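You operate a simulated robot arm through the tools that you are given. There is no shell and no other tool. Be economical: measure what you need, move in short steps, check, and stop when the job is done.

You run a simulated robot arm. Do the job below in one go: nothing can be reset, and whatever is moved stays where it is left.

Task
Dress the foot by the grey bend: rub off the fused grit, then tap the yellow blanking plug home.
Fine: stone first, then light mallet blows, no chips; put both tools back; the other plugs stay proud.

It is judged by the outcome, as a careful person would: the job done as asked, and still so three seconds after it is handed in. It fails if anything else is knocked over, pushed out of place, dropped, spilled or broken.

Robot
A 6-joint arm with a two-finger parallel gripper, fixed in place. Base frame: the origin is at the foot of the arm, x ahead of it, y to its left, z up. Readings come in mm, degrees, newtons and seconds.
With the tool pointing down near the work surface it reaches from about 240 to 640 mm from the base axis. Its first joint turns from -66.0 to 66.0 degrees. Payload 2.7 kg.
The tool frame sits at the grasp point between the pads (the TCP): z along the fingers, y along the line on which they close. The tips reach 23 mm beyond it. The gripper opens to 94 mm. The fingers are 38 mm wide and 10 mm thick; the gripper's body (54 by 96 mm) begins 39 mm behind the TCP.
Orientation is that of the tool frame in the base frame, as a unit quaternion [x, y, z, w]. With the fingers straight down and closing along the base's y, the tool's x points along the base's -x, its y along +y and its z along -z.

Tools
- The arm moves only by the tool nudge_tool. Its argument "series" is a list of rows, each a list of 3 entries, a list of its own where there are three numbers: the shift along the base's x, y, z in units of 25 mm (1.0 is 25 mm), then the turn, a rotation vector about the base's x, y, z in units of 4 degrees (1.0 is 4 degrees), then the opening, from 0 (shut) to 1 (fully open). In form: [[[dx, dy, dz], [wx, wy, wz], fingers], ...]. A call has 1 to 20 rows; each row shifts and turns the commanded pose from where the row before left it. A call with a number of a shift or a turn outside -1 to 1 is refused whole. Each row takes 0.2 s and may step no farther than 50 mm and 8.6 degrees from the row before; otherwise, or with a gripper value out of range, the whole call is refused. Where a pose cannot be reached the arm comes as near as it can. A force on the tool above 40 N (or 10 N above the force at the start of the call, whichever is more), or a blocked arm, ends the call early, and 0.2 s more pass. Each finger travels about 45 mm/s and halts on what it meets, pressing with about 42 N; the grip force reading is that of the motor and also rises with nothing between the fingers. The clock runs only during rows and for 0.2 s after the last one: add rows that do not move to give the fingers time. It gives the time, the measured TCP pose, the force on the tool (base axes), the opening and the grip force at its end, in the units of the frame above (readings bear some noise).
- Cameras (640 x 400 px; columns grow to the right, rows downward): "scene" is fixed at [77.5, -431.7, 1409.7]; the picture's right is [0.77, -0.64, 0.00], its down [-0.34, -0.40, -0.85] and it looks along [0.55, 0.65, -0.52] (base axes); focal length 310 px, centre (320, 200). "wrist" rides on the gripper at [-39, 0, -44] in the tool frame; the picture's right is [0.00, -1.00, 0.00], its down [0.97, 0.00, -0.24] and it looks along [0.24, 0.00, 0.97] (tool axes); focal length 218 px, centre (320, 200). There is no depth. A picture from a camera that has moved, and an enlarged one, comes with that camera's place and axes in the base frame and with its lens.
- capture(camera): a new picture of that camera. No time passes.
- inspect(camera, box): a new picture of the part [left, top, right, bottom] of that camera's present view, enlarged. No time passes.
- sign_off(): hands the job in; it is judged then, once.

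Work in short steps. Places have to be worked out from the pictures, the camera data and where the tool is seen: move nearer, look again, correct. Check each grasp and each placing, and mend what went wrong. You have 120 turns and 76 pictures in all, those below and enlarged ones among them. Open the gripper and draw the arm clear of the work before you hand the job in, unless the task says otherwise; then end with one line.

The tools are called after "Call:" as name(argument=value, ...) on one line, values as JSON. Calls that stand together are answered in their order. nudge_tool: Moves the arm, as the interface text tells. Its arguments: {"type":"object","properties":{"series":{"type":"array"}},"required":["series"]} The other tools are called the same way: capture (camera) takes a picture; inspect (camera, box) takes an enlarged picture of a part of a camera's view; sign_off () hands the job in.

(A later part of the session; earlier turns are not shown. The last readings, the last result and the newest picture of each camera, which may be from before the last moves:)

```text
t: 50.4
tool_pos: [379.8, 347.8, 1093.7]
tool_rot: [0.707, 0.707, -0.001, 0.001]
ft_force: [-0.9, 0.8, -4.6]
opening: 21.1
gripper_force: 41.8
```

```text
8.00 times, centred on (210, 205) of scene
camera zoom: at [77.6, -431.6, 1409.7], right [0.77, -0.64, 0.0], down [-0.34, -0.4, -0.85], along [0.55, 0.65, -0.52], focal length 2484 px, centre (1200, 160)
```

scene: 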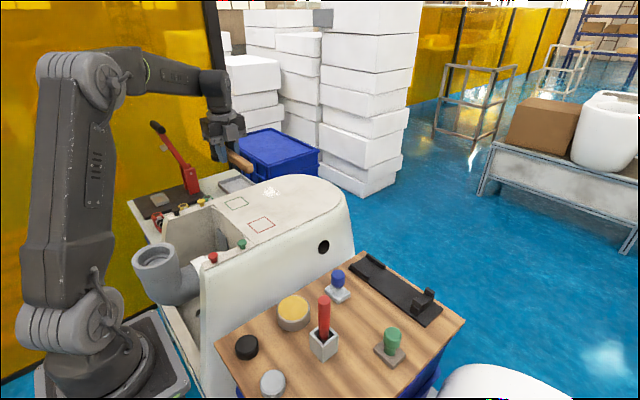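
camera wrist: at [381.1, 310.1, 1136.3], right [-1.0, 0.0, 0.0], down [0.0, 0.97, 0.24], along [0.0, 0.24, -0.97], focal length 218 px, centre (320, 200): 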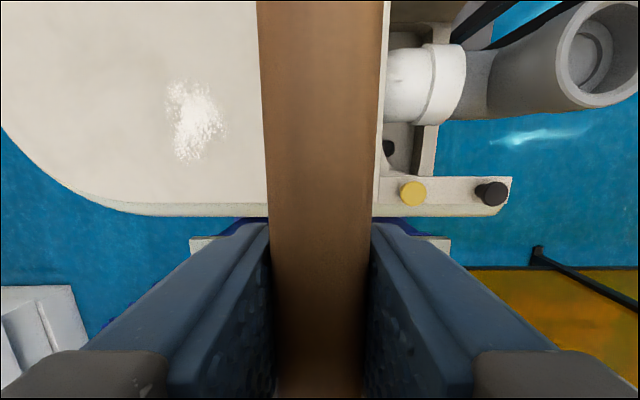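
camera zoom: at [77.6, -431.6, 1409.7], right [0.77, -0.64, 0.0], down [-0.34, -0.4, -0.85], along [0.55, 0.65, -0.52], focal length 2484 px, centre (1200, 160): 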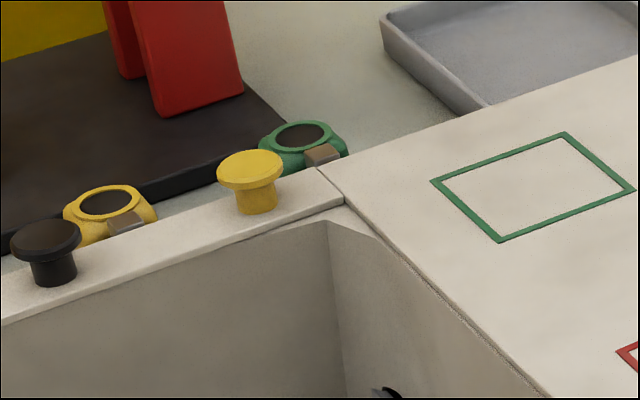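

The yellow plug's top is at (300,350,952) and its cap stands about 9 mm off the strip. I'll put the mallet head over it: TCP at about (300,283.5), high first.

Call:
nudge_tool(series=[[[-0.8, -0.64, 0], [0, 0, 0], 0.1], [[-0.8, -0.64, 0], [0, 0, 0], 0.1], [[-0.8, -0.64, 0], [0, 0, 0], 0.1], [[-0.78, -0.64, 0], [0, 0, 0], 0.1], [[0, 0, -0.9], [0, 0, 0], 0.1], [[0, 0, -0.9], [0, 0, 0], 0.1], [[0, 0, -0.4], [0, 0, 0], 0.1], [[0, 0, 0], [0, 0, 0], 0.1]])

Call:
inspect(camera="scene", box=[160, 130, 280, 230])

Call:
capture(camera="wrist")

```text
t: 52.2
tool_pos: [302.3, 282.8, 1040.1]
tool_rot: [0.707, 0.707, 0.0, 0.0]
ft_force: [-0.2, 0.7, -3.5]
opening: 20.8
gripper_force: 41.9
```

```text
4.00 times, centred on (220, 180) of scene
camera zoom: at [77.6, -431.6, 1409.7], right [0.77, -0.64, 0.0], down [-0.34, -0.4, -0.85], along [0.55, 0.65, -0.52], focal length 1242 px, centre (720, 280)
```

zoom: 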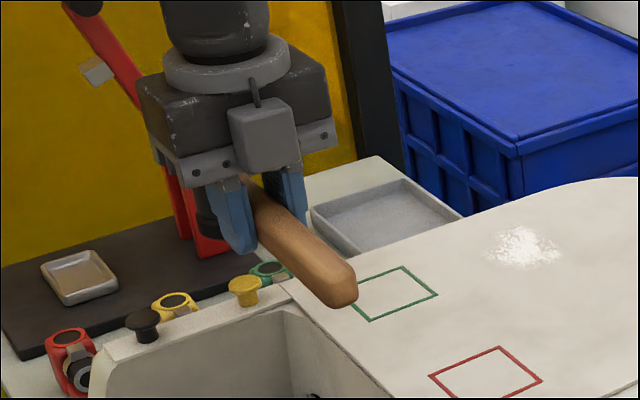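

```text
36 pictures are left
camera wrist: at [301.5, 245.7, 1082.5], right [-1.0, 0.0, 0.0], down [0.0, 0.97, 0.24], along [0.0, 0.24, -0.97], focal length 218 px, centre (320, 200)
```

wrist: 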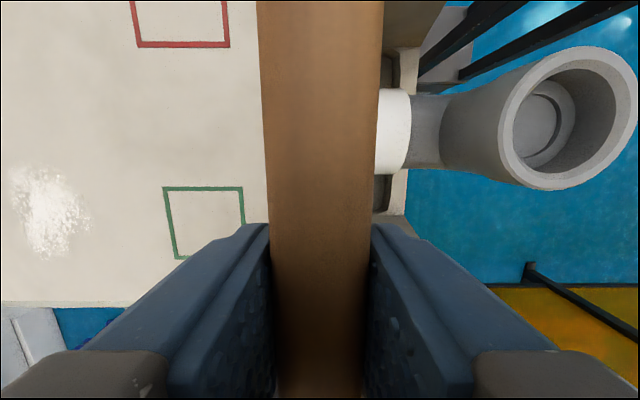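

The head is mostly hidden behind the hand from this camera. I'll zoom in to verify it sits above the plug.

Call:
inspect(camera="scene", box=[190, 160, 240, 210])

```text
8.00 times, centred on (215, 185) of scene
camera zoom: at [77.6, -431.6, 1409.7], right [0.77, -0.64, 0.0], down [-0.34, -0.4, -0.85], along [0.55, 0.65, -0.52], focal length 2484 px, centre (1160, 320)
```

zoom: 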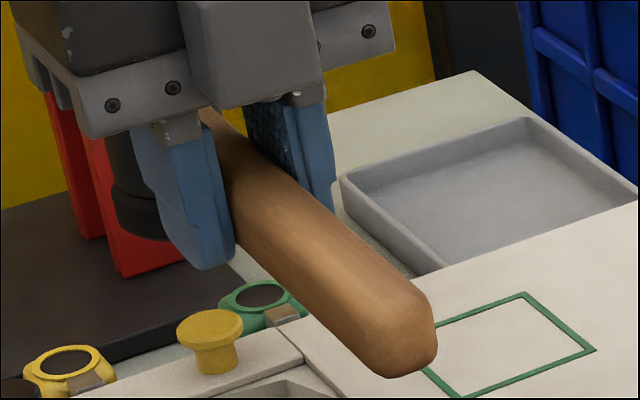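

The head seems within about 4 mm of centre over the plug. I'll shift y by −3 mm and lower to just above it.

Call:
nudge_tool(series=[[[-0.05, -0.12, -0.6], [0, 0, 0], 0.1], [[0, 0, -0.6], [0, 0, 0], 0.1], [[0, 0, -0.2], [0, 0, 0], 0.1], [[0, 0, 0], [0, 0, 0], 0.1]])

Call:
inspect(camera="scene", box=[180, 160, 240, 220])

```text
t: 53.2
tool_pos: [301.3, 280.6, 1003.8]
tool_rot: [0.707, 0.707, 0.0, 0.0]
ft_force: [0.1, -0.3, -5.9]
opening: 20.8
gripper_force: 42.4
```

```text
6.67 times, centred on (210, 190) of scene
camera zoom: at [77.6, -431.6, 1409.7], right [0.77, -0.64, 0.0], down [-0.34, -0.4, -0.85], along [0.55, 0.65, -0.52], focal length 2070 px, centre (1053, 267)
```

zoom: 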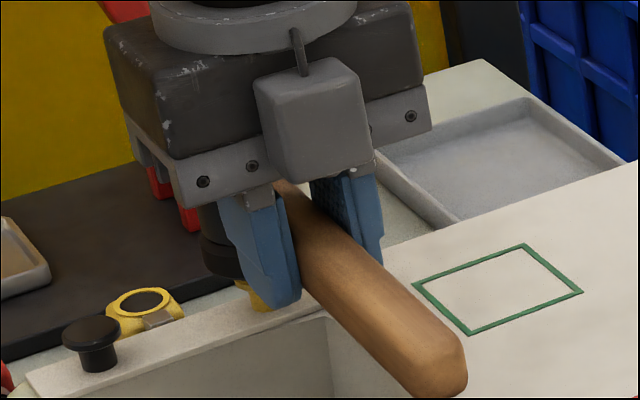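

The head is within about 3 mm of centred on the plug. I'll find the touch height gently.

Call:
nudge_tool(series=[[[0, 0, -0.1], [0, 0, 0], 0.1], [[0, 0, -0.1], [0, 0, 0], 0.1], [[0, 0, -0.06], [0, 0, 0], 0.1], [[0, 0, 0], [0, 0, 0], 0.1]])

```text
t: 54.2
tool_pos: [299.8, 280.8, 998.0]
tool_rot: [0.707, 0.707, 0.0, 0.0]
ft_force: [0.2, 1.2, -4.0]
opening: 20.6
gripper_force: 42.6
```

Call:
nudge_tool(series=[[[0, 0, -0.06], [0, 0, 0], 0.1], [[0, 0, -0.06], [0, 0, 0], 0.1], [[0, 0, 0], [0, 0, 0], 0.1]])

```text
t: 55.0
tool_pos: [298.8, 280.3, 997.2]
tool_rot: [0.707, 0.707, 0.002, 0.0]
ft_force: [-7.4, -6.3, 25.6]
opening: 20.8
gripper_force: 41.6
```

Contact at z≈997. I'll lift 12 mm and give one light tap, stopping about 1 mm past the touch height.

Call:
nudge_tool(series=[[[0, 0, 0.5], [0, 0, 0], 0.1], [[0, 0, 0], [0, 0, 0], 0.1], [[0, 0, -0.5], [0, 0, 0], 0.1], [[0, 0, 0.5], [0, 0, 0], 0.1], [[0, 0, 0], [0, 0, 0], 0.1]])

Call:
inspect(camera="scene", box=[180, 160, 240, 220])

```text
t: 56.2
tool_pos: [300.0, 279.9, 1008.0]
tool_rot: [0.707, 0.708, 0.0, -0.001]
ft_force: [-0.3, -0.1, -4.4]
opening: 20.9
gripper_force: 42.0
```

```text
6.67 times, centred on (210, 190) of scene
camera zoom: at [77.6, -431.6, 1409.7], right [0.77, -0.64, 0.0], down [-0.34, -0.4, -0.85], along [0.55, 0.65, -0.52], focal length 2070 px, centre (1053, 267)
```

zoom: 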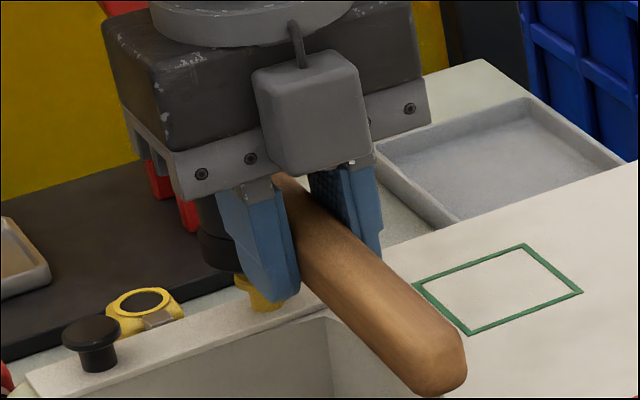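

I'll tap again but end the call at the bottom, to read whether the plug has moved.

Call:
nudge_tool(series=[[[0, 0, -0.5], [0, 0, 0], 0.1]])

```text
t: 56.6
tool_pos: [300.9, 279.5, 995.6]
tool_rot: [0.707, 0.708, 0.001, 0.0]
ft_force: [-10.2, -9.0, 19.2]
opening: 20.4
gripper_force: 41.9
```

The plug appears to have moved slightly. I'll continue light taps with a slightly larger swing, following the plug down.

Call:
nudge_tool(series=[[[0, 0, 0.6], [0, 0, 0], 0.1], [[0, 0, 0], [0, 0, 0], 0.1], [[0, 0, -0.63], [0, 0, 0], 0.1], [[0, 0, 0.6], [0, 0, 0], 0.1], [[0, 0, 0], [0, 0, 0], 0.1], [[0, 0, -0.62], [0, 0, 0], 0.1]])

```text
t: 58.0
tool_pos: [299.0, 280.3, 996.3]
tool_rot: [0.706, 0.708, 0.002, 0.001]
ft_force: [-12.9, -12.9, 27.6]
opening: 20.8
gripper_force: 41.9
```

Little movement yet, so the taps are too gentle. I'll use a 25 mm swing with the same endpoint.

Call:
nudge_tool(series=[[[0, 0, 1], [0, 0, 0], 0.1], [[0, 0, 0], [0, 0, 0], 0.1], [[0, 0, -1], [0, 0, 0], 0.1]])

```text
t: 58.8
tool_pos: [299.8, 279.2, 996.8]
tool_rot: [0.706, 0.708, 0.002, 0.0]
ft_force: [-7.8, -11.0, 16.8]
opening: 20.7
gripper_force: 42.1
```

I'll lift clear and move aside in x to inspect the plug and how the mallet sits in the grip.

Call:
nudge_tool(series=[[[0, 0, 1], [0, 0, 0], 0.1], [[0, 0, 1], [0, 0, 0], 0.1], [[1, 0, 0], [0, 0, 0], 0.1], [[1, 0, 0], [0, 0, 0], 0.1], [[1, 0, 0], [0, 0, 0], 0.1], [[0, 0, 0], [0, 0, 0], 0.1]])

Call:
inspect(camera="scene", box=[180, 130, 280, 230])

Call:
inspect(camera="scene", box=[170, 180, 250, 230])

```text
t: 60.2
tool_pos: [374.3, 280.6, 1043.5]
tool_rot: [0.707, 0.707, 0.0, 0.0]
ft_force: [-0.3, -0.1, -5.0]
opening: 20.9
gripper_force: 42.4
```

```text
4.00 times, centred on (230, 180) of scene
camera zoom: at [77.6, -431.6, 1409.7], right [0.77, -0.64, 0.0], down [-0.34, -0.4, -0.85], along [0.55, 0.65, -0.52], focal length 1242 px, centre (680, 280)
```

zoom: 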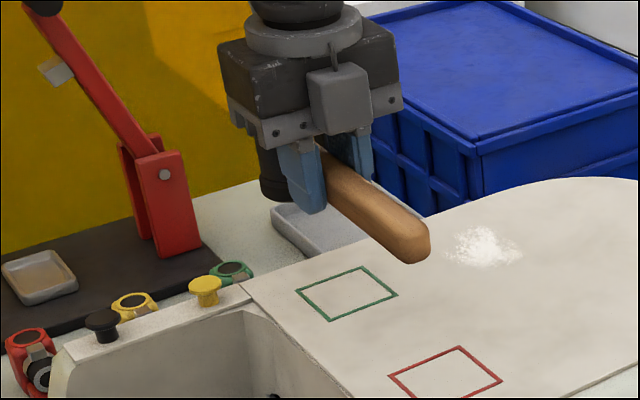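

```text
8.00 times, centred on (210, 205) of scene
camera zoom: at [77.6, -431.6, 1409.7], right [0.77, -0.64, 0.0], down [-0.34, -0.4, -0.85], along [0.55, 0.65, -0.52], focal length 2484 px, centre (1200, 160)
```

zoom: 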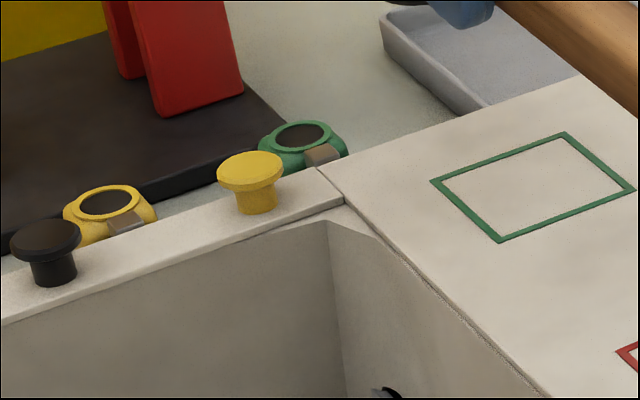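

The plug has barely moved, maybe 0.5 mm; the mallet is still level. I'll go back over it and give a short series of 25 mm swings.

Call:
nudge_tool(series=[[[-1, 0, 0], [0, 0, 0], 0.1], [[-1, 0, 0], [0, 0, 0], 0.1], [[-1, 0, 0], [0, 0, 0], 0.1], [[0, 0, -1], [0, 0, 0], 0.1], [[0, 0, 0], [0, 0, 0], 0.1], [[0, 0, -1], [0, 0, 0], 0.1], [[0, 0, 1], [0, 0, 0], 0.1], [[0, 0, 0], [0, 0, 0], 0.1], [[0, 0, -1], [0, 0, 0], 0.1], [[0, 0, 1], [0, 0, 0], 0.1], [[0, 0, 0], [0, 0, 0], 0.1], [[0, 0, -1], [0, 0, 0], 0.1]])

```text
t: 62.8
tool_pos: [300.6, 280.0, 996.9]
tool_rot: [0.706, 0.708, 0.0, 0.001]
ft_force: [-5.7, -7.6, 9.7]
opening: 20.6
gripper_force: 42.5
```

The force at the same command dropped from 17 to 10 N, so the plug is progressing. I'll continue with the end point 2 mm deeper.

Call:
nudge_tool(series=[[[0, 0, 0.92], [0, 0, 0], 0.1], [[0, 0, 0], [0, 0, 0], 0.1], [[0, 0, -1], [0, 0, 0], 0.1], [[0, 0, 1], [0, 0, 0], 0.1], [[0, 0, 0], [0, 0, 0], 0.1], [[0, 0, -1], [0, 0, 0], 0.1], [[0, 0, 1], [0, 0, 0], 0.1], [[0, 0, 0], [0, 0, 0], 0.1], [[0, 0, -1], [0, 0, 0], 0.1]])

Call:
inspect(camera="scene", box=[180, 160, 240, 220])

```text
t: 64.8
tool_pos: [298.3, 280.1, 993.2]
tool_rot: [0.707, 0.708, 0.002, 0.0]
ft_force: [-7.5, -13.3, 20.7]
opening: 20.9
gripper_force: 42.0
```

```text
6.67 times, centred on (210, 190) of scene
camera zoom: at [77.1, -432.3, 1409.6], right [0.77, -0.64, 0.0], down [-0.34, -0.4, -0.85], along [0.55, 0.65, -0.52], focal length 2070 px, centre (1053, 267)
```

zoom: 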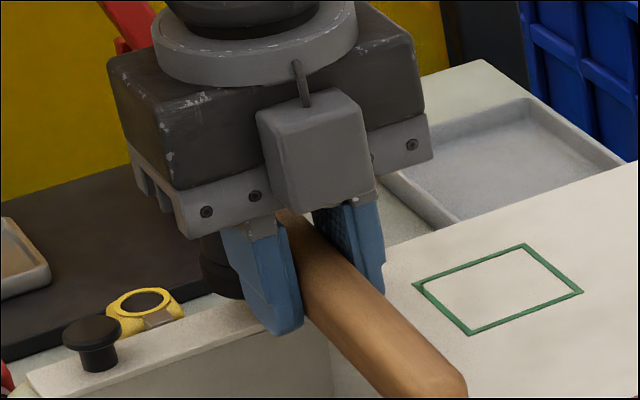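

Now at 993 and progressing. Another series, 2 mm deeper.

Call:
nudge_tool(series=[[[0, 0, 0.92], [0, 0, 0], 0.1], [[0, 0, 0], [0, 0, 0], 0.1], [[0, 0, -1], [0, 0, 0], 0.1], [[0, 0, 1], [0, 0, 0], 0.1], [[0, 0, 0], [0, 0, 0], 0.1], [[0, 0, -1], [0, 0, 0], 0.1], [[0, 0, 1], [0, 0, 0], 0.1], [[0, 0, 0], [0, 0, 0], 0.1], [[0, 0, -1], [0, 0, 0], 0.1]])

```text
t: 66.8
tool_pos: [300.3, 278.1, 991.5]
tool_rot: [0.707, 0.708, 0.003, -0.001]
ft_force: [-10.8, -14.6, 28.7]
opening: 20.4
gripper_force: 42.2
```

I'll lift and step aside to check the plug height and that the mallet hasn't slipped.

Call:
nudge_tool(series=[[[0, 0, 1], [0, 0, 0], 0.1], [[0, 0, 1], [0, 0, 0], 0.1], [[1, 0, 0], [0, 0, 0], 0.1], [[1, 0, 0], [0, 0, 0], 0.1], [[1, 0, 0], [0, 0, 0], 0.1], [[0, 0, 0], [0, 0, 0], 0.1]])

Call:
inspect(camera="scene", box=[170, 180, 250, 230])

Call:
inspect(camera="scene", box=[200, 130, 280, 200])

```text
t: 68.2
tool_pos: [375.0, 279.0, 1038.2]
tool_rot: [0.707, 0.708, 0.0, 0.0]
ft_force: [0.4, 0.4, -5.1]
opening: 21.1
gripper_force: 42.1
```

```text
8.00 times, centred on (210, 205) of scene
camera zoom: at [77.6, -431.6, 1409.7], right [0.77, -0.64, 0.0], down [-0.34, -0.4, -0.85], along [0.55, 0.65, -0.52], focal length 2484 px, centre (1200, 160)
```

zoom: 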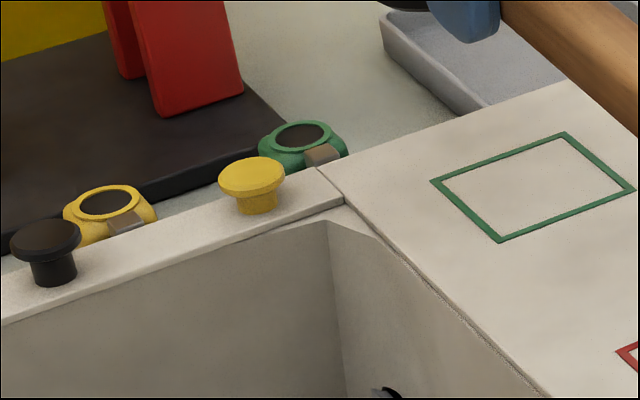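

```text
5.71 times, centred on (240, 165) of scene
camera zoom: at [77.6, -431.6, 1409.7], right [0.77, -0.64, 0.0], down [-0.34, -0.4, -0.85], along [0.55, 0.65, -0.52], focal length 1774 px, centre (777, 400)
```

zoom: 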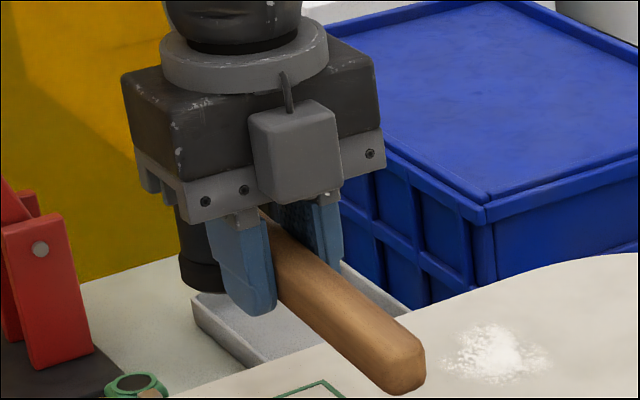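

It's about 3 mm in with no chips, and the mallet is still sound. I'll go back and continue the light taps, following it down about 0.75 mm per blow.

Call:
nudge_tool(series=[[[-1, 0.03, 0], [0, 0, 0], 0.1], [[-1, 0, 0], [0, 0, 0], 0.1], [[-1, 0, 0], [0, 0, 0], 0.1], [[0, 0, -1], [0, 0, 0], 0.1], [[0, 0, 0], [0, 0, 0], 0.1], [[0, 0, -1], [0, 0, 0], 0.1], [[0, 0, 0.97], [0, 0, 0], 0.1], [[0, 0, 0], [0, 0, 0], 0.1], [[0, 0, -1], [0, 0, 0], 0.1], [[0, 0, 0.97], [0, 0, 0], 0.1], [[0, 0, 0], [0, 0, 0], 0.1], [[0, 0, -1], [0, 0, 0], 0.1], [[0, 0, 0.97], [0, 0, 0], 0.1], [[0, 0, 0], [0, 0, 0], 0.1], [[0, 0, -1], [0, 0, 0], 0.1]])

```text
t: 71.6
tool_pos: [301.0, 280.3, 989.8]
tool_rot: [0.706, 0.709, 0.003, 0.0]
ft_force: [-4.8, -5.4, 6.9]
opening: 20.5
gripper_force: 42.5
stopped in row 15: the force on the tool passed its limit (the readings are from after the stop); the commanded pose is now the measured one
```

The last blow tripped the 40 N guard, so the blows are at a reasonable upper level. I'll continue from here with smaller over-travel.

Call:
nudge_tool(series=[[[0, 0, 0.95], [0, 0, 0], 0.1], [[0, 0, 0], [0, 0, 0], 0.1], [[0, 0, -1], [0, 0, 0], 0.1], [[0, 0, 0.97], [0, 0, 0], 0.1], [[0, 0, 0], [0, 0, 0], 0.1], [[0, 0, -1], [0, 0, 0], 0.1], [[0, 0, 0.97], [0, 0, 0], 0.1], [[0, 0, 0], [0, 0, 0], 0.1], [[0, 0, -1], [0, 0, 0], 0.1], [[0, 0, 0.97], [0, 0, 0], 0.1], [[0, 0, 0], [0, 0, 0], 0.1], [[0, 0, -1], [0, 0, 0], 0.1]])

```text
t: 74.2
tool_pos: [301.5, 279.2, 989.3]
tool_rot: [0.705, 0.709, 0.006, 0.0]
ft_force: [-14.2, -16.2, 34.4]
opening: 20.6
gripper_force: 42.2
```

Now it's pressing at 34 N at 989. I'll lift and look again.

Call:
nudge_tool(series=[[[0, 0, 1], [0, 0, 0], 0.1], [[0, 0, 1], [0, 0, 0], 0.1], [[1, 0, 0], [0, 0, 0], 0.1], [[1, 0, 0], [0, 0, 0], 0.1], [[1, 0, 0], [0, 0, 0], 0.1], [[0, 0, 0], [0, 0, 0], 0.1]])

Call:
inspect(camera="scene", box=[170, 180, 250, 230])

Call:
inspect(camera="scene", box=[200, 130, 280, 200])

```text
t: 75.6
tool_pos: [377.0, 280.5, 1038.2]
tool_rot: [0.706, 0.708, 0.003, 0.0]
ft_force: [0.0, -0.4, -5.0]
opening: 20.7
gripper_force: 41.9
```

```text
8.00 times, centred on (210, 205) of scene
camera zoom: at [77.6, -431.6, 1409.7], right [0.77, -0.64, 0.0], down [-0.34, -0.4, -0.85], along [0.55, 0.65, -0.52], focal length 2484 px, centre (1200, 160)
```

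zoom: 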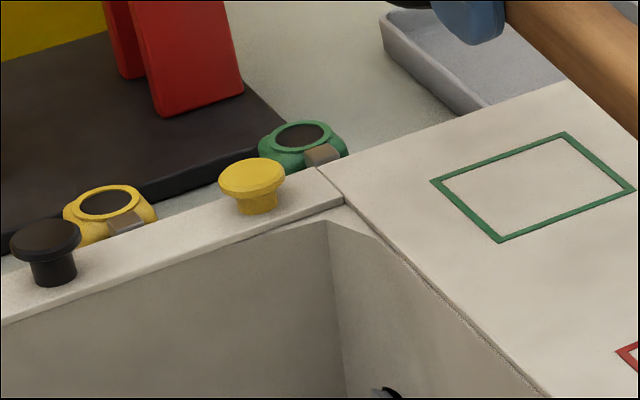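

```text
5.71 times, centred on (240, 165) of scene
camera zoom: at [77.6, -431.6, 1409.7], right [0.77, -0.64, 0.0], down [-0.34, -0.4, -0.85], along [0.55, 0.65, -0.52], focal length 1774 px, centre (777, 400)
```

zoom: 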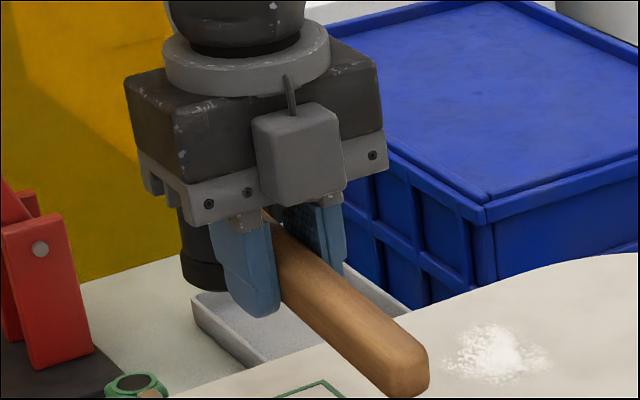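

Only about 0.5 mm more. Blows that start from rest just above the plug lack speed, so I'll use two continuous down rows, which reach the plug at about 125 mm/s with little over-travel.

Call:
nudge_tool(series=[[[-1, 0, 0], [0, 0, 0], 0.1], [[-1, 0, 0], [0, 0, 0], 0.1], [[-1, 0, 0], [0, 0, 0], 0.1], [[0, 0, 0], [0, 0, 0], 0.1], [[0, 0, -1], [0, 0, 0], 0.1], [[0, 0, -1], [0, 0, 0], 0.1], [[0, 0, 1], [0, 0, 0], 0.1], [[0, 0, 1], [0, 0, 0], 0.1], [[0, 0, 0], [0, 0, 0], 0.1], [[0, 0, -1], [0, 0, 0], 0.1], [[0, 0, -1], [0, 0, 0], 0.1]])

```text
t: 78.0
tool_pos: [298.8, 281.4, 989.8]
tool_rot: [0.707, 0.708, 0.004, 0.001]
ft_force: [-9.5, -10.1, 18.5]
opening: 21.0
gripper_force: 41.6
```

Force at the same command fell from 34 to 18 N, so these work. I'll repeat, following 1 mm deeper each time.

Call:
nudge_tool(series=[[[0, 0, 1], [0, 0, 0], 0.1], [[0, 0, 0.96], [0, 0, 0], 0.1], [[0, 0, 0], [0, 0, 0], 0.1], [[0, 0, -1], [0, 0, 0], 0.1], [[0, 0, -1], [0, 0, 0], 0.1], [[0, 0, 1], [0, 0, 0], 0.1], [[0, 0, 0.96], [0, 0, 0], 0.1], [[0, 0, 0], [0, 0, 0], 0.1], [[0, 0, -1], [0, 0, 0], 0.1], [[0, 0, -1], [0, 0, 0], 0.1], [[0, 0, 1], [0, 0, 0], 0.1], [[0, 0, 0.96], [0, 0, 0], 0.1], [[0, 0, 0], [0, 0, 0], 0.1], [[0, 0, -1], [0, 0, 0], 0.1], [[0, 0, -1], [0, 0, 0], 0.1]])

```text
t: 81.4
tool_pos: [300.4, 280.8, 988.6]
tool_rot: [0.705, 0.71, 0.006, 0.001]
ft_force: [-4.5, -5.4, 6.3]
opening: 20.7
gripper_force: 41.9
stopped in row 15: the force on the tool passed its limit (the readings are from after the stop); the commanded pose is now the measured one
```

The guard stopped the last blow at 988.6. I'll lift and look.

Call:
nudge_tool(series=[[[0, 0, 1], [0, 0, 0], 0.1], [[0, 0, 1], [0, 0, 0], 0.1], [[1, 0, 0], [0, 0, 0], 0.1], [[1, 0, 0], [0, 0, 0], 0.1], [[1, 0, 0], [0, 0, 0], 0.1], [[0, 0, 0], [0, 0, 0], 0.1]])

Call:
inspect(camera="scene", box=[170, 180, 250, 230])

Call:
capture(camera="wrist")

```text
t: 82.8
tool_pos: [377.5, 281.4, 1035.3]
tool_rot: [0.705, 0.709, 0.005, 0.0]
ft_force: [0.3, 0.2, -4.5]
opening: 21.0
gripper_force: 41.9
```

```text
8.00 times, centred on (210, 205) of scene
camera zoom: at [77.6, -431.6, 1409.7], right [0.77, -0.64, 0.0], down [-0.34, -0.4, -0.85], along [0.55, 0.65, -0.52], focal length 2484 px, centre (1200, 160)
```

zoom: 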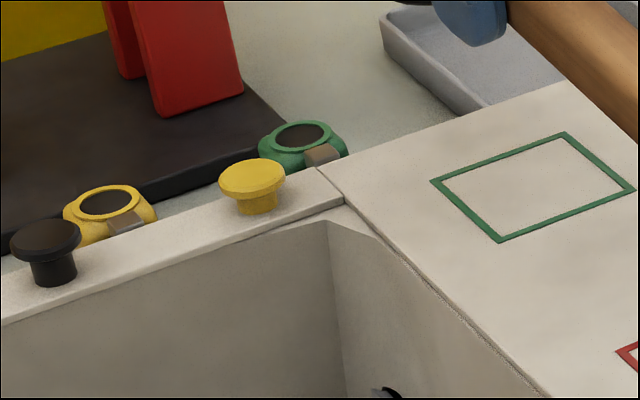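

```text
24 pictures are left
camera wrist: at [377.8, 243.3, 1078.7], right [-1.0, -0.01, -0.01], down [-0.01, 0.97, 0.25], along [0.01, 0.25, -0.97], focal length 218 px, centre (320, 200)
```

wrist: 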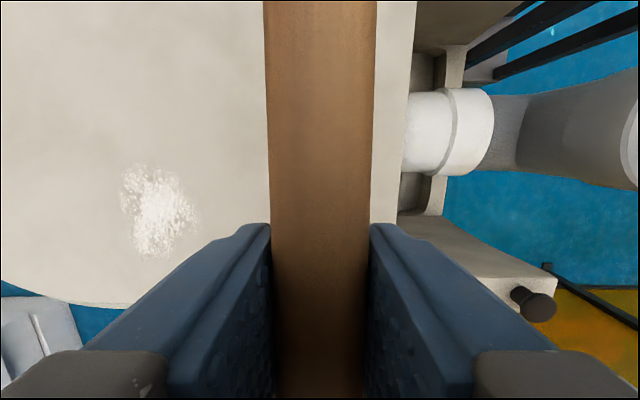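

The plug is about 3 mm in, but the wrist view shows the handle tail drooped about 3°: the blows are pivoting the mallet in my grip instead of driving the plug. I'll return it to the rack, correcting that tilt, and re-grip it by the head so blows go straight down the tool axis.

Call:
nudge_tool(series=[[[0, 0, 1], [0, 0, 0], 0.1], [[0, 0, 1], [0, 0, 0], 0.1], [[0.43, -1, 0], [-0.25, 0, 0], 0.1], [[0.43, -1, 0], [-0.25, 0, 0], 0.1], [[0.43, -1, 0], [-0.25, 0, 0], 0.1], [[0.43, -1, 0], [0, 0, 0], 0.1], [[0.43, -1, 0], [0, 0, 0], 0.1], [[0.43, -1, 0], [0, 0, 0], 0.1], [[0.43, -1, 0], [0, 0, 0], 0.1], [[0.43, -1, 0], [0, 0, 0], 0.1], [[0.43, -1, 0], [0, 0, 0], 0.1], [[0.43, -1, 0], [0, 0, 0], 0.1], [[0.43, -1, 0], [0, 0, 0], 0.1], [[0.43, -1, 0], [0, 0, 0], 0.1], [[0.43, -1, 0], [0, 0, 0], 0.1], [[0.43, -1, 0], [0, 0, 0], 0.1], [[0.43, -1, 0], [0, 0, 0], 0.1], [[0.43, -1, 0], [0, 0, 0], 0.1], [[0, -0.3, -1], [0, 0, 0], 0.1], [[0, 0, -1], [0, 0, 0], 0.1]])

Call:
inspect(camera="scene", box=[320, 140, 480, 340])

Call:
capture(camera="wrist")

```text
t: 87.0
tool_pos: [549.3, -126.5, 1037.9]
tool_rot: [0.705, 0.709, -0.012, 0.019]
ft_force: [0.3, -1.2, -5.4]
opening: 20.7
gripper_force: 41.4
```

```text
2.00 times, centred on (400, 240) of scene
camera zoom: at [77.6, -431.7, 1409.7], right [0.77, -0.64, 0.0], down [-0.34, -0.4, -0.85], along [0.55, 0.65, -0.52], focal length 621 px, centre (160, 120)
```

zoom: 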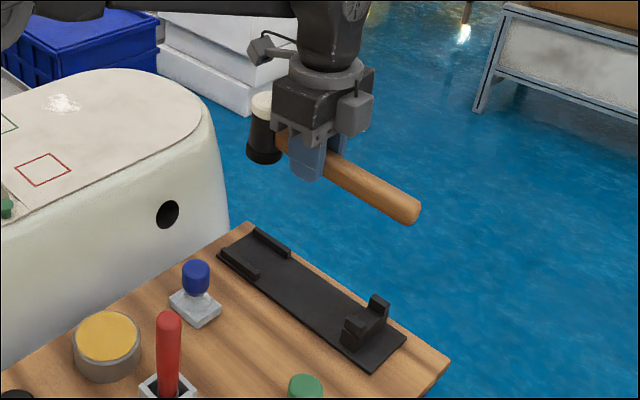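

```text
22 pictures are left
camera wrist: at [550.0, -161.4, 1083.6], right [-1.0, -0.01, -0.01], down [-0.01, 0.98, 0.2], along [0.01, 0.2, -0.98], focal length 218 px, centre (320, 200)
```

wrist: 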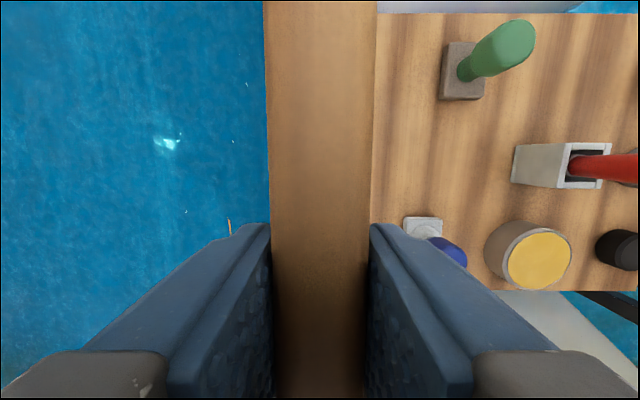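

There's still a slight tail droop, so I'll add a bit more pitch correction and lower to a few mm above the rack for a check.

Call:
nudge_tool(series=[[[0.04, 0, -1], [-0.3, 0, 0], 0.1], [[0, 0, -1], [0, 0, 0], 0.1], [[0, 0, -1], [0, 0, 0], 0.1], [[0, 0, -1], [0, 0, 0], 0.1], [[0, 0, -1], [0, 0, 0], 0.1], [[0, 0, -0.6], [0, 0, 0], 0.1], [[0, 0, 0], [0, 0, 0], 0.1]])

Call:
inspect(camera="scene", box=[340, 220, 460, 340])

```text
t: 88.6
tool_pos: [550.7, -125.5, 897.2]
tool_rot: [0.705, 0.708, -0.019, 0.026]
ft_force: [0.1, -0.3, -5.9]
opening: 20.9
gripper_force: 42.1
```

```text
3.33 times, centred on (400, 280) of scene
camera zoom: at [77.6, -431.7, 1409.7], right [0.77, -0.64, 0.0], down [-0.34, -0.4, -0.85], along [0.55, 0.65, -0.52], focal length 1035 px, centre (53, -67)
```

zoom: 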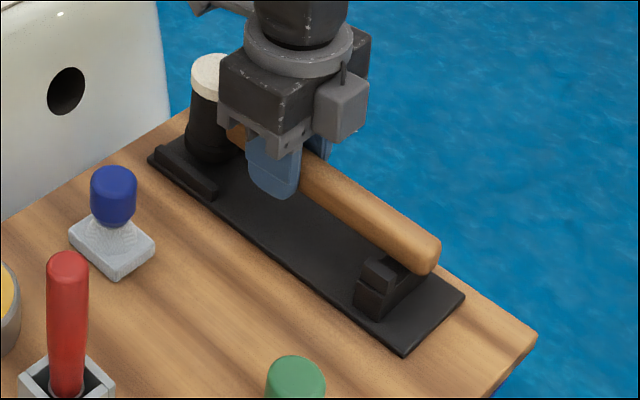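

Head is slightly high and tail slightly low still (~1.5°). I'll trim that and lower until contact.

Call:
nudge_tool(series=[[[0, 0, -0.1], [-0.35, 0, 0], 0.1], [[0, 0, -0.1], [0, 0, 0], 0.1], [[0, 0, -0.1], [0, 0, 0], 0.1], [[0, 0, 0], [0, 0, 0], 0.1]])

Call:
inspect(camera="scene", box=[340, 220, 460, 340])

```text
t: 89.6
tool_pos: [550.6, -125.4, 890.6]
tool_rot: [0.705, 0.708, -0.029, 0.034]
ft_force: [0.5, -0.2, -5.8]
opening: 21.0
gripper_force: 42.1
```

```text
3.33 times, centred on (400, 280) of scene
camera zoom: at [77.6, -431.7, 1409.7], right [0.77, -0.64, 0.0], down [-0.34, -0.4, -0.85], along [0.55, 0.65, -0.52], focal length 1035 px, centre (53, -67)
```

zoom: 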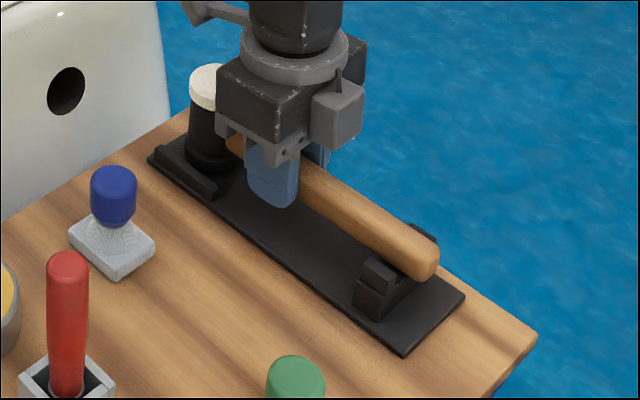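

The mallet is nearly level, about 3 mm too far in +y compared with the original. I'll shift −3 mm in y and lower to contact.

Call:
nudge_tool(series=[[[0, -0.13, 0], [0, 0, 0], 0.1], [[0, 0, -0.06], [0, 0, 0], 0.1], [[0, 0, -0.06], [0, 0, 0], 0.1], [[0, 0, 0], [0, 0, 0], 0.1]])

```text
t: 90.6
tool_pos: [549.7, -128.7, 886.5]
tool_rot: [0.704, 0.708, -0.029, 0.035]
ft_force: [-0.2, -0.4, 0.7]
opening: 20.7
gripper_force: 41.4
```

Contact is beginning (−5.8 → +0.7 N), so the weight is on the rack. I'll release slowly and look.

Call:
nudge_tool(series=[[[0, 0, 0], [0, 0, 0], 0.3], [[0, 0, 0], [0, 0, 0], 0.4], [[0, 0, 0], [0, 0, 0], 0.4], [[0, 0, 0.5], [0.25, 0, 0], 0.5], [[0, 0, 1], [0.5, 0, 0], 0.62], [[0, 0, 1], [0.35, 0, 0], 0.62], [[0, 0, 1], [0, 0, 0], 0.62]])

Call:
inspect(camera="scene", box=[340, 220, 460, 340])

Call:
capture(camera="wrist")

```text
t: 92.2
tool_pos: [551.1, -128.1, 974.2]
tool_rot: [0.705, 0.709, -0.001, 0.007]
ft_force: [0.7, -0.7, -0.4]
opening: 58.3
gripper_force: 0.1
```

```text
3.33 times, centred on (400, 280) of scene
camera zoom: at [77.5, -431.7, 1409.7], right [0.77, -0.64, 0.0], down [-0.34, -0.4, -0.85], along [0.55, 0.65, -0.52], focal length 1035 px, centre (53, -67)
```

zoom: 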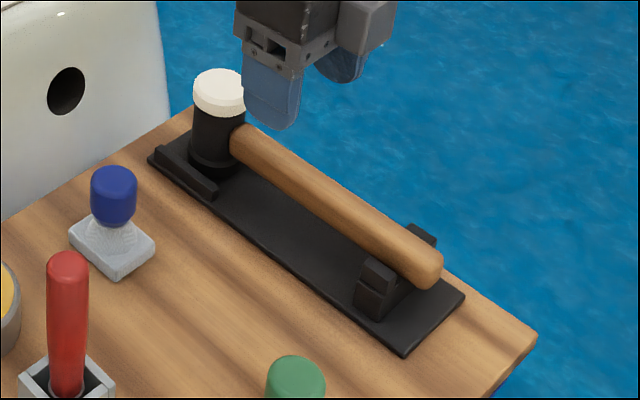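

```text
18 pictures are left
camera wrist: at [550.9, -165.5, 1018.3], right [-1.0, -0.01, -0.01], down [-0.01, 0.97, 0.23], along [0.01, 0.23, -0.97], focal length 218 px, centre (320, 200)
```

wrist: 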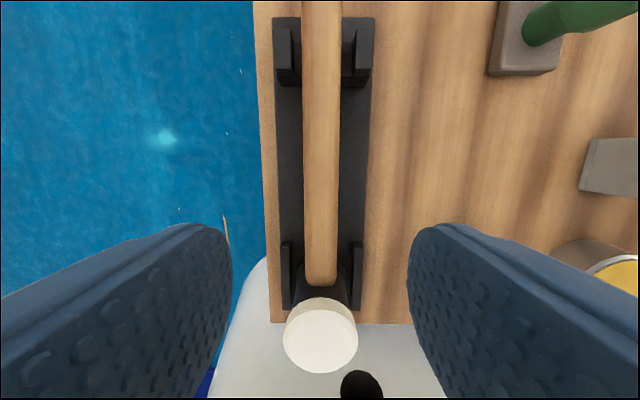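

The mallet is properly back in its rack. Now I'll level the tool, move over the head (at about (550,-57.5), cap top z≈913) and check the alignment before descending.

Call:
nudge_tool(series=[[[0, 1, 0], [0.16, 0.12, 0], 0.62], [[0, 1, 0], [0, 0, 0], 0.62], [[0, 0.82, 0], [0, 0, 0], 0.62], [[0, 0, -0.7], [0, 0, 0], 0.62], [[0, 0, 0], [0, 0, 0], 0.62]])

Call:
capture(camera="wrist")

```text
t: 93.4
tool_pos: [548.0, -57.8, 956.1]
tool_rot: [0.705, 0.709, -0.001, 0.001]
ft_force: [-0.9, -0.3, -0.1]
opening: 58.3
gripper_force: 0.1
```

```text
17 pictures are left
camera wrist: at [549.9, -96.1, 999.5], right [-1.0, -0.01, 0.0], down [-0.01, 0.97, 0.24], along [0.0, 0.24, -0.97], focal length 218 px, centre (320, 200)
```

wrist: 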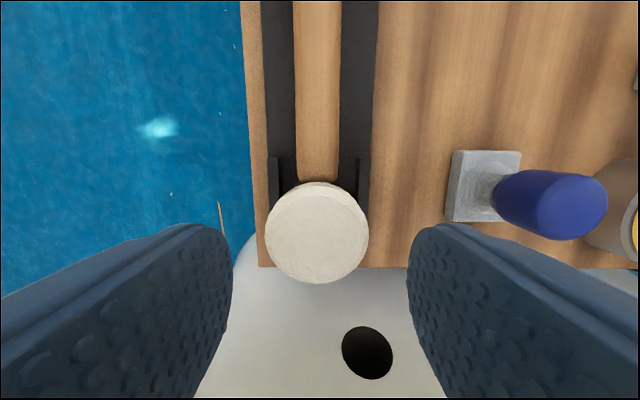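

The cap centre is at about (551,-60), 43 mm across, and well between the fingers. I'll shift slightly and descend to z≈890, with the tips above the rails.

Call:
nudge_tool(series=[[[0.06, -0.08, -0.9], [0, 0, 0], 0.62], [[0, 0, -0.9], [0, 0, 0], 0.62], [[0, 0, -0.84], [0, 0, 0], 0.62], [[0, 0, 0], [0, 0, 0], 0.62]])

Call:
inspect(camera="scene", box=[320, 210, 420, 310])

```text
t: 94.4
tool_pos: [549.8, -60.9, 890.9]
tool_rot: [0.705, 0.709, 0.0, 0.001]
ft_force: [-0.7, 0.2, 1.0]
opening: 58.1
gripper_force: 0.0
```

```text
4.00 times, centred on (370, 260) of scene
camera zoom: at [77.5, -431.7, 1409.7], right [0.77, -0.64, 0.0], down [-0.34, -0.4, -0.85], along [0.55, 0.65, -0.52], focal length 1242 px, centre (120, -40)
```

zoom: 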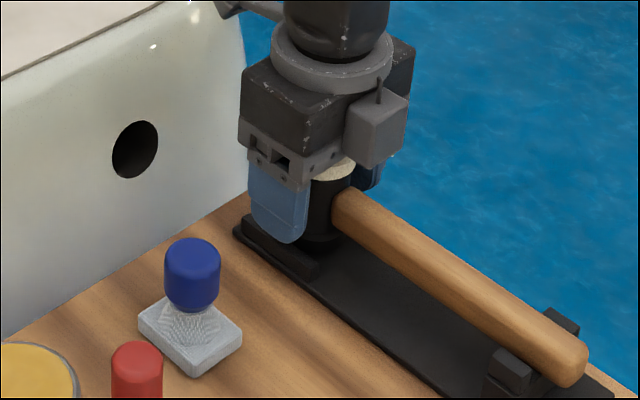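

The fingers straddle the head without touching anything. Closing.

Call:
nudge_tool(series=[[[0, 0, 0], [0, 0, 0], 0.45], [[0, 0, 0], [0, 0, 0], 0.35], [[0, 0, 0], [0, 0, 0], 0.35], [[0, 0, 0], [0, 0, 0], 0.35]])

```text
t: 95.4
tool_pos: [549.8, -60.8, 892.0]
tool_rot: [0.706, 0.709, 0.001, 0.001]
ft_force: [4.3, 0.0, -0.4]
opening: 40.8
gripper_force: 42.1
```

Gripped at 40.8 mm. I'll lift gently and check the handle stays level.

Call:
nudge_tool(series=[[[0, 0, 0.2], [0, 0, 0], 0.35], [[0, 0, 0.4], [0, 0, 0], 0.35], [[0, 0, 0.8], [0, 0, 0], 0.35], [[0, 0, 1], [0, 0, 0], 0.35], [[0, 0, 1], [0, 0, 0], 0.35], [[0, 0, 1], [0, 0, 0], 0.35], [[0, 0, 1], [0, 0, 0], 0.35], [[0, 0, 1], [0, 0, 0], 0.35], [[0, 0, 1], [0, 0, 0], 0.35]])

Call:
capture(camera="scene")

```text
t: 97.4
tool_pos: [551.1, -62.5, 1075.6]
tool_rot: [0.705, 0.709, -0.001, 0.001]
ft_force: [0.3, 0.4, -5.7]
opening: 40.5
gripper_force: 42.0
```

```text
15 pictures are left
```

scene: 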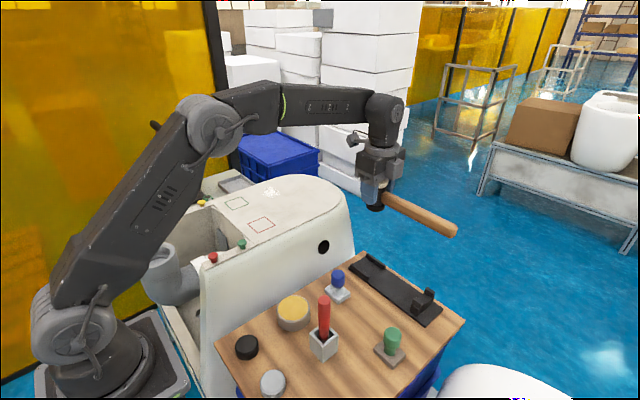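

The head grip is secure and the handle level. I'll carry it over the plug at (300,350).

Call:
nudge_tool(series=[[[-0.59, 0.97, 0], [0, 0, 0], 0.35], [[-0.59, 0.97, 0], [0, 0, 0], 0.35], [[-0.59, 0.97, 0], [0, 0, 0], 0.35], [[-0.59, 0.97, 0], [0, 0, 0], 0.35], [[-0.59, 0.97, 0], [0, 0, 0], 0.35], [[-0.59, 0.97, 0], [0, 0, 0], 0.35], [[-0.59, 0.97, 0], [0, 0, 0], 0.35], [[-0.59, 0.97, 0], [0, 0, 0], 0.35], [[-0.59, 0.97, 0], [0, 0, 0], 0.35], [[-0.59, 0.97, 0], [0, 0, 0], 0.35], [[-0.59, 0.97, 0], [0, 0, 0], 0.35], [[-0.59, 0.97, 0], [0, 0, 0], 0.35], [[-0.59, 0.97, 0], [0, 0, 0], 0.35], [[-0.59, 0.97, 0], [0, 0, 0], 0.35], [[-0.59, 0.97, 0], [0, 0, 0], 0.35], [[-0.59, 0.97, 0], [0, 0, 0], 0.35], [[-0.6, 0.97, 0], [0, 0, 0], 0.35], [[0, 0, -0.8], [0, 0, 0], 0.35], [[0, 0, -0.8], [0, 0, 0], 0.35], [[0, 0, 0], [0, 0, 0], 0.35]])

Call:
inspect(camera="scene", box=[160, 130, 260, 230])

```text
t: 101.6
tool_pos: [300.6, 351.5, 1036.6]
tool_rot: [0.705, 0.709, 0.0, 0.001]
ft_force: [-0.9, 0.2, -4.5]
opening: 40.5
gripper_force: 42.0
```

```text
4.00 times, centred on (210, 180) of scene
camera zoom: at [77.6, -431.6, 1409.7], right [0.77, -0.64, 0.0], down [-0.34, -0.4, -0.85], along [0.55, 0.65, -0.52], focal length 1242 px, centre (760, 280)
```

zoom: 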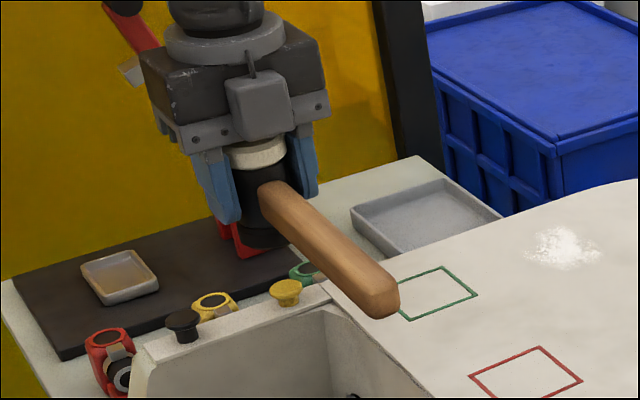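

The gripper and handle are clear of everything. I'll lower toward the plug and feel for contact.

Call:
nudge_tool(series=[[[0, 0, -0.6], [0, 0, 0], 0.35], [[0, 0, -0.6], [0, 0, 0], 0.35], [[0, 0, -0.16], [0, 0, 0], 0.35], [[0, 0, 0], [0, 0, 0], 0.35]])

Call:
inspect(camera="scene", box=[190, 160, 250, 220])

```text
t: 102.6
tool_pos: [301.2, 351.0, 1001.6]
tool_rot: [0.705, 0.709, -0.001, 0.0]
ft_force: [0.6, -0.4, -4.5]
opening: 40.9
gripper_force: 42.1
```

```text
6.67 times, centred on (220, 190) of scene
camera zoom: at [77.6, -431.6, 1409.7], right [0.77, -0.64, 0.0], down [-0.34, -0.4, -0.85], along [0.55, 0.65, -0.52], focal length 2070 px, centre (987, 267)
```

zoom: 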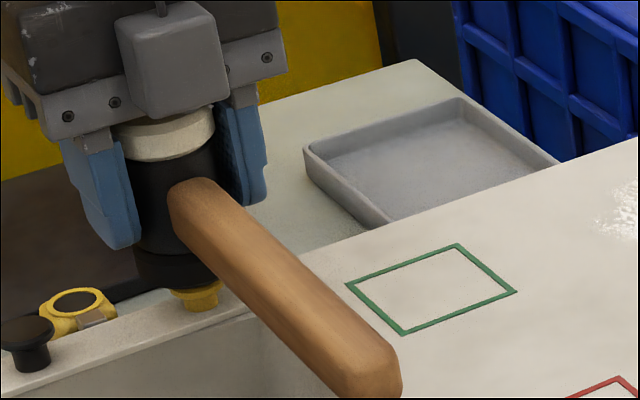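

The head appears about 3 mm left of the plug centre in this view. I'll shift x +1.5 and y −2.5 mm, then touch down.

Call:
nudge_tool(series=[[[0.06, -0.1, 0], [0, 0, 0], 0.35], [[0, 0, -0.08], [0, 0, 0], 0.35], [[0, 0, -0.08], [0, 0, 0], 0.35], [[0, 0, 0], [0, 0, 0], 0.35]])

```text
t: 103.6
tool_pos: [302.9, 348.8, 997.2]
tool_rot: [0.705, 0.709, 0.0, 0.0]
ft_force: [0.4, 0.7, -4.8]
opening: 41.0
gripper_force: 41.9
```

Call:
nudge_tool(series=[[[0, 0, -0.06], [0, 0, 0], 0.35], [[0, 0, -0.06], [0, 0, 0], 0.35], [[0, 0, 0], [0, 0, 0], 0.35]])

```text
t: 104.4
tool_pos: [301.7, 349.2, 997.7]
tool_rot: [0.705, 0.709, 0.002, 0.0]
ft_force: [-3.4, -7.7, 26.5]
opening: 40.9
gripper_force: 41.6
```

Solid contact at z≈997. One light blow now: 25 mm lift, down to the same endpoint.

Call:
nudge_tool(series=[[[0, 0, 1], [0, 0, 0], 0.35], [[0, 0, 0], [0, 0, 0], 0.35], [[0, 0, -1], [0, 0, 0], 0.35]])

```text
t: 105.2
tool_pos: [300.5, 348.3, 997.9]
tool_rot: [0.705, 0.709, 0.001, 0.001]
ft_force: [-11.4, -8.8, 28.8]
opening: 40.9
gripper_force: 41.7
```

It didn't move, so I'll use a longer run-up (two down rows) for a firmer but still light blow.

Call:
nudge_tool(series=[[[0, 0, 1], [0, 0, 0], 0.35], [[0, 0, 0.9], [0, 0, 0], 0.35], [[0, 0, 0], [0, 0, 0], 0.35], [[0, 0, -1], [0, 0, 0], 0.35], [[0, 0, -1], [0, 0, 0], 0.35]])

```text
t: 106.4
tool_pos: [299.6, 348.6, 997.1]
tool_rot: [0.705, 0.709, 0.004, 0.001]
ft_force: [-10.5, -7.1, 27.0]
opening: 40.8
gripper_force: 22.6
```

At a 2.5 mm deeper command the force is unchanged, so something yielded. Two more of the same, then I'll look.

Call:
nudge_tool(series=[[[0, 0, 1], [0, 0, 0], 0.35], [[0, 0, 0.97], [0, 0, 0], 0.35], [[0, 0, 0], [0, 0, 0], 0.35], [[0, 0, -1], [0, 0, 0], 0.35], [[0, 0, -1], [0, 0, 0], 0.35], [[0, 0, 1], [0, 0, 0], 0.35], [[0, 0, 1], [0, 0, 0], 0.35], [[0, 0, 0], [0, 0, 0], 0.35]])

Call:
inspect(camera="scene", box=[170, 160, 250, 230])

```text
t: 108.2
tool_pos: [300.9, 348.5, 1041.8]
tool_rot: [0.705, 0.709, 0.0, 0.001]
ft_force: [0.3, 0.1, -5.3]
opening: 40.7
gripper_force: 41.8
```

```text
5.71 times, centred on (210, 195) of scene
camera zoom: at [77.6, -431.6, 1409.7], right [0.77, -0.64, 0.0], down [-0.34, -0.4, -0.85], along [0.55, 0.65, -0.52], focal length 1774 px, centre (949, 229)
```

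zoom: 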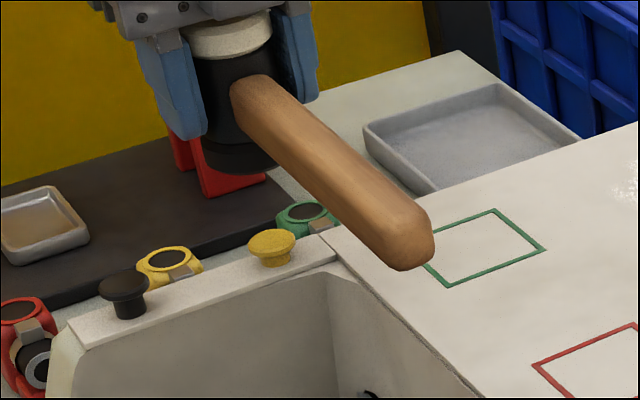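

The plug has moved another ~1 mm and the mallet is firm. I'll continue with a series of these blows, following 1 mm deeper each.

Call:
nudge_tool(series=[[[0, 0, -1], [0, 0, 0], 0.35], [[0, 0, -1], [0, 0, 0], 0.35], [[0, 0, 1], [0, 0, 0], 0.35], [[0, 0, 0.96], [0, 0, 0], 0.35], [[0, 0, 0], [0, 0, 0], 0.35], [[0, 0, -1], [0, 0, 0], 0.35], [[0, 0, -1], [0, 0, 0], 0.35], [[0, 0, 1], [0, 0, 0], 0.35], [[0, 0, 0.96], [0, 0, 0], 0.35], [[0, 0, 0], [0, 0, 0], 0.35], [[0, 0, -1], [0, 0, 0], 0.35], [[0, 0, -1], [0, 0, 0], 0.35], [[0, 0, 1], [0, 0, 0], 0.35], [[0, 0, 0.96], [0, 0, 0], 0.35], [[0, 0, 0], [0, 0, 0], 0.35], [[0, 0, -1], [0, 0, 0], 0.35], [[0, 0, -1], [0, 0, 0], 0.35]])

```text
t: 111.8
tool_pos: [300.2, 349.7, 992.9]
tool_rot: [0.705, 0.709, 0.002, 0.0]
ft_force: [-10.9, -10.8, 34.7]
opening: 40.9
gripper_force: 42.0
```

Contact is now near 993, which is steady progress. Another series.

Call:
nudge_tool(series=[[[0, 0, 1], [0, 0, 0], 0.35], [[0, 0, 1], [0, 0, 0], 0.35], [[0, 0, 0], [0, 0, 0], 0.35], [[0, 0, -1], [0, 0, 0], 0.35], [[0, 0, -1], [0, 0, 0], 0.35], [[0, 0, 1], [0, 0, 0], 0.35], [[0, 0, 0.97], [0, 0, 0], 0.35], [[0, 0, 0], [0, 0, 0], 0.35], [[0, 0, -1], [0, 0, 0], 0.35], [[0, 0, -1], [0, 0, 0], 0.35], [[0, 0, 1], [0, 0, 0], 0.35], [[0, 0, 0.97], [0, 0, 0], 0.35], [[0, 0, 0], [0, 0, 0], 0.35], [[0, 0, -1], [0, 0, 0], 0.35], [[0, 0, -1], [0, 0, 0], 0.35]])

Call:
inspect(camera="scene", box=[190, 160, 250, 220])

```text
t: 115.0
tool_pos: [301.2, 348.3, 991.6]
tool_rot: [0.705, 0.709, 0.002, 0.0]
ft_force: [-7.3, -9.6, 29.3]
opening: 40.7
gripper_force: 42.3
```

```text
6.67 times, centred on (220, 190) of scene
camera zoom: at [77.0, -432.3, 1409.6], right [0.77, -0.64, 0.0], down [-0.34, -0.4, -0.85], along [0.55, 0.65, -0.52], focal length 2070 px, centre (987, 267)
```

zoom: 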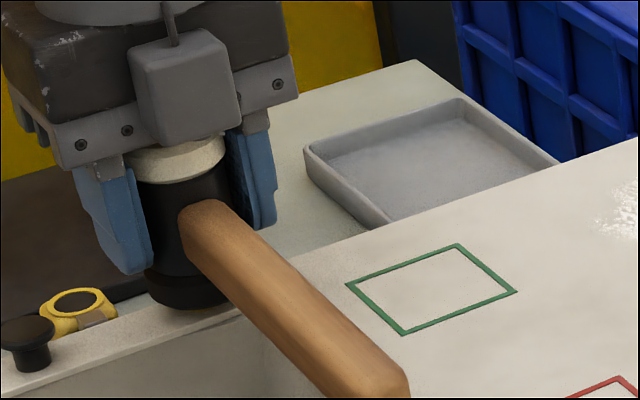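

The head is getting close to the strip. Another series of three.

Call:
nudge_tool(series=[[[0, 0, 1], [0, 0, 0], 0.35], [[0, 0, 0.97], [0, 0, 0], 0.35], [[0, 0, 0], [0, 0, 0], 0.35], [[0, 0, -1], [0, 0, 0], 0.35], [[0, 0, -1], [0, 0, 0], 0.35], [[0, 0, 1], [0, 0, 0], 0.35], [[0, 0, 0.97], [0, 0, 0], 0.35], [[0, 0, 0], [0, 0, 0], 0.35], [[0, 0, -1], [0, 0, 0], 0.35], [[0, 0, -1], [0, 0, 0], 0.35], [[0, 0, 1], [0, 0, 0], 0.35], [[0, 0, 0.97], [0, 0, 0], 0.35], [[0, 0, 0], [0, 0, 0], 0.35], [[0, 0, -1], [0, 0, 0], 0.35], [[0, 0, -1], [0, 0, 0], 0.35], [[0, 0, 1], [0, 0, 0], 0.35], [[0, 0, 1], [0, 0, 0], 0.35], [[0, 0, 0], [0, 0, 0], 0.35]])

Call:
inspect(camera="scene", box=[170, 160, 250, 230])

```text
t: 118.8
tool_pos: [300.7, 347.7, 1034.5]
tool_rot: [0.706, 0.709, 0.0, 0.0]
ft_force: [-0.6, 0.1, -4.8]
opening: 40.9
gripper_force: 41.7
```

```text
5.71 times, centred on (210, 195) of scene
camera zoom: at [77.6, -431.6, 1409.7], right [0.77, -0.64, 0.0], down [-0.34, -0.4, -0.85], along [0.55, 0.65, -0.52], focal length 1774 px, centre (949, 229)
```

zoom: 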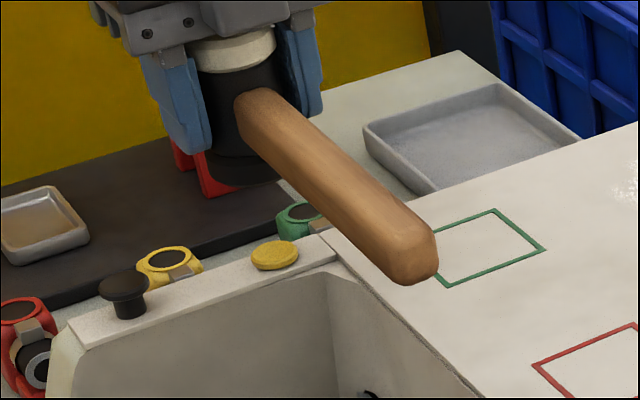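

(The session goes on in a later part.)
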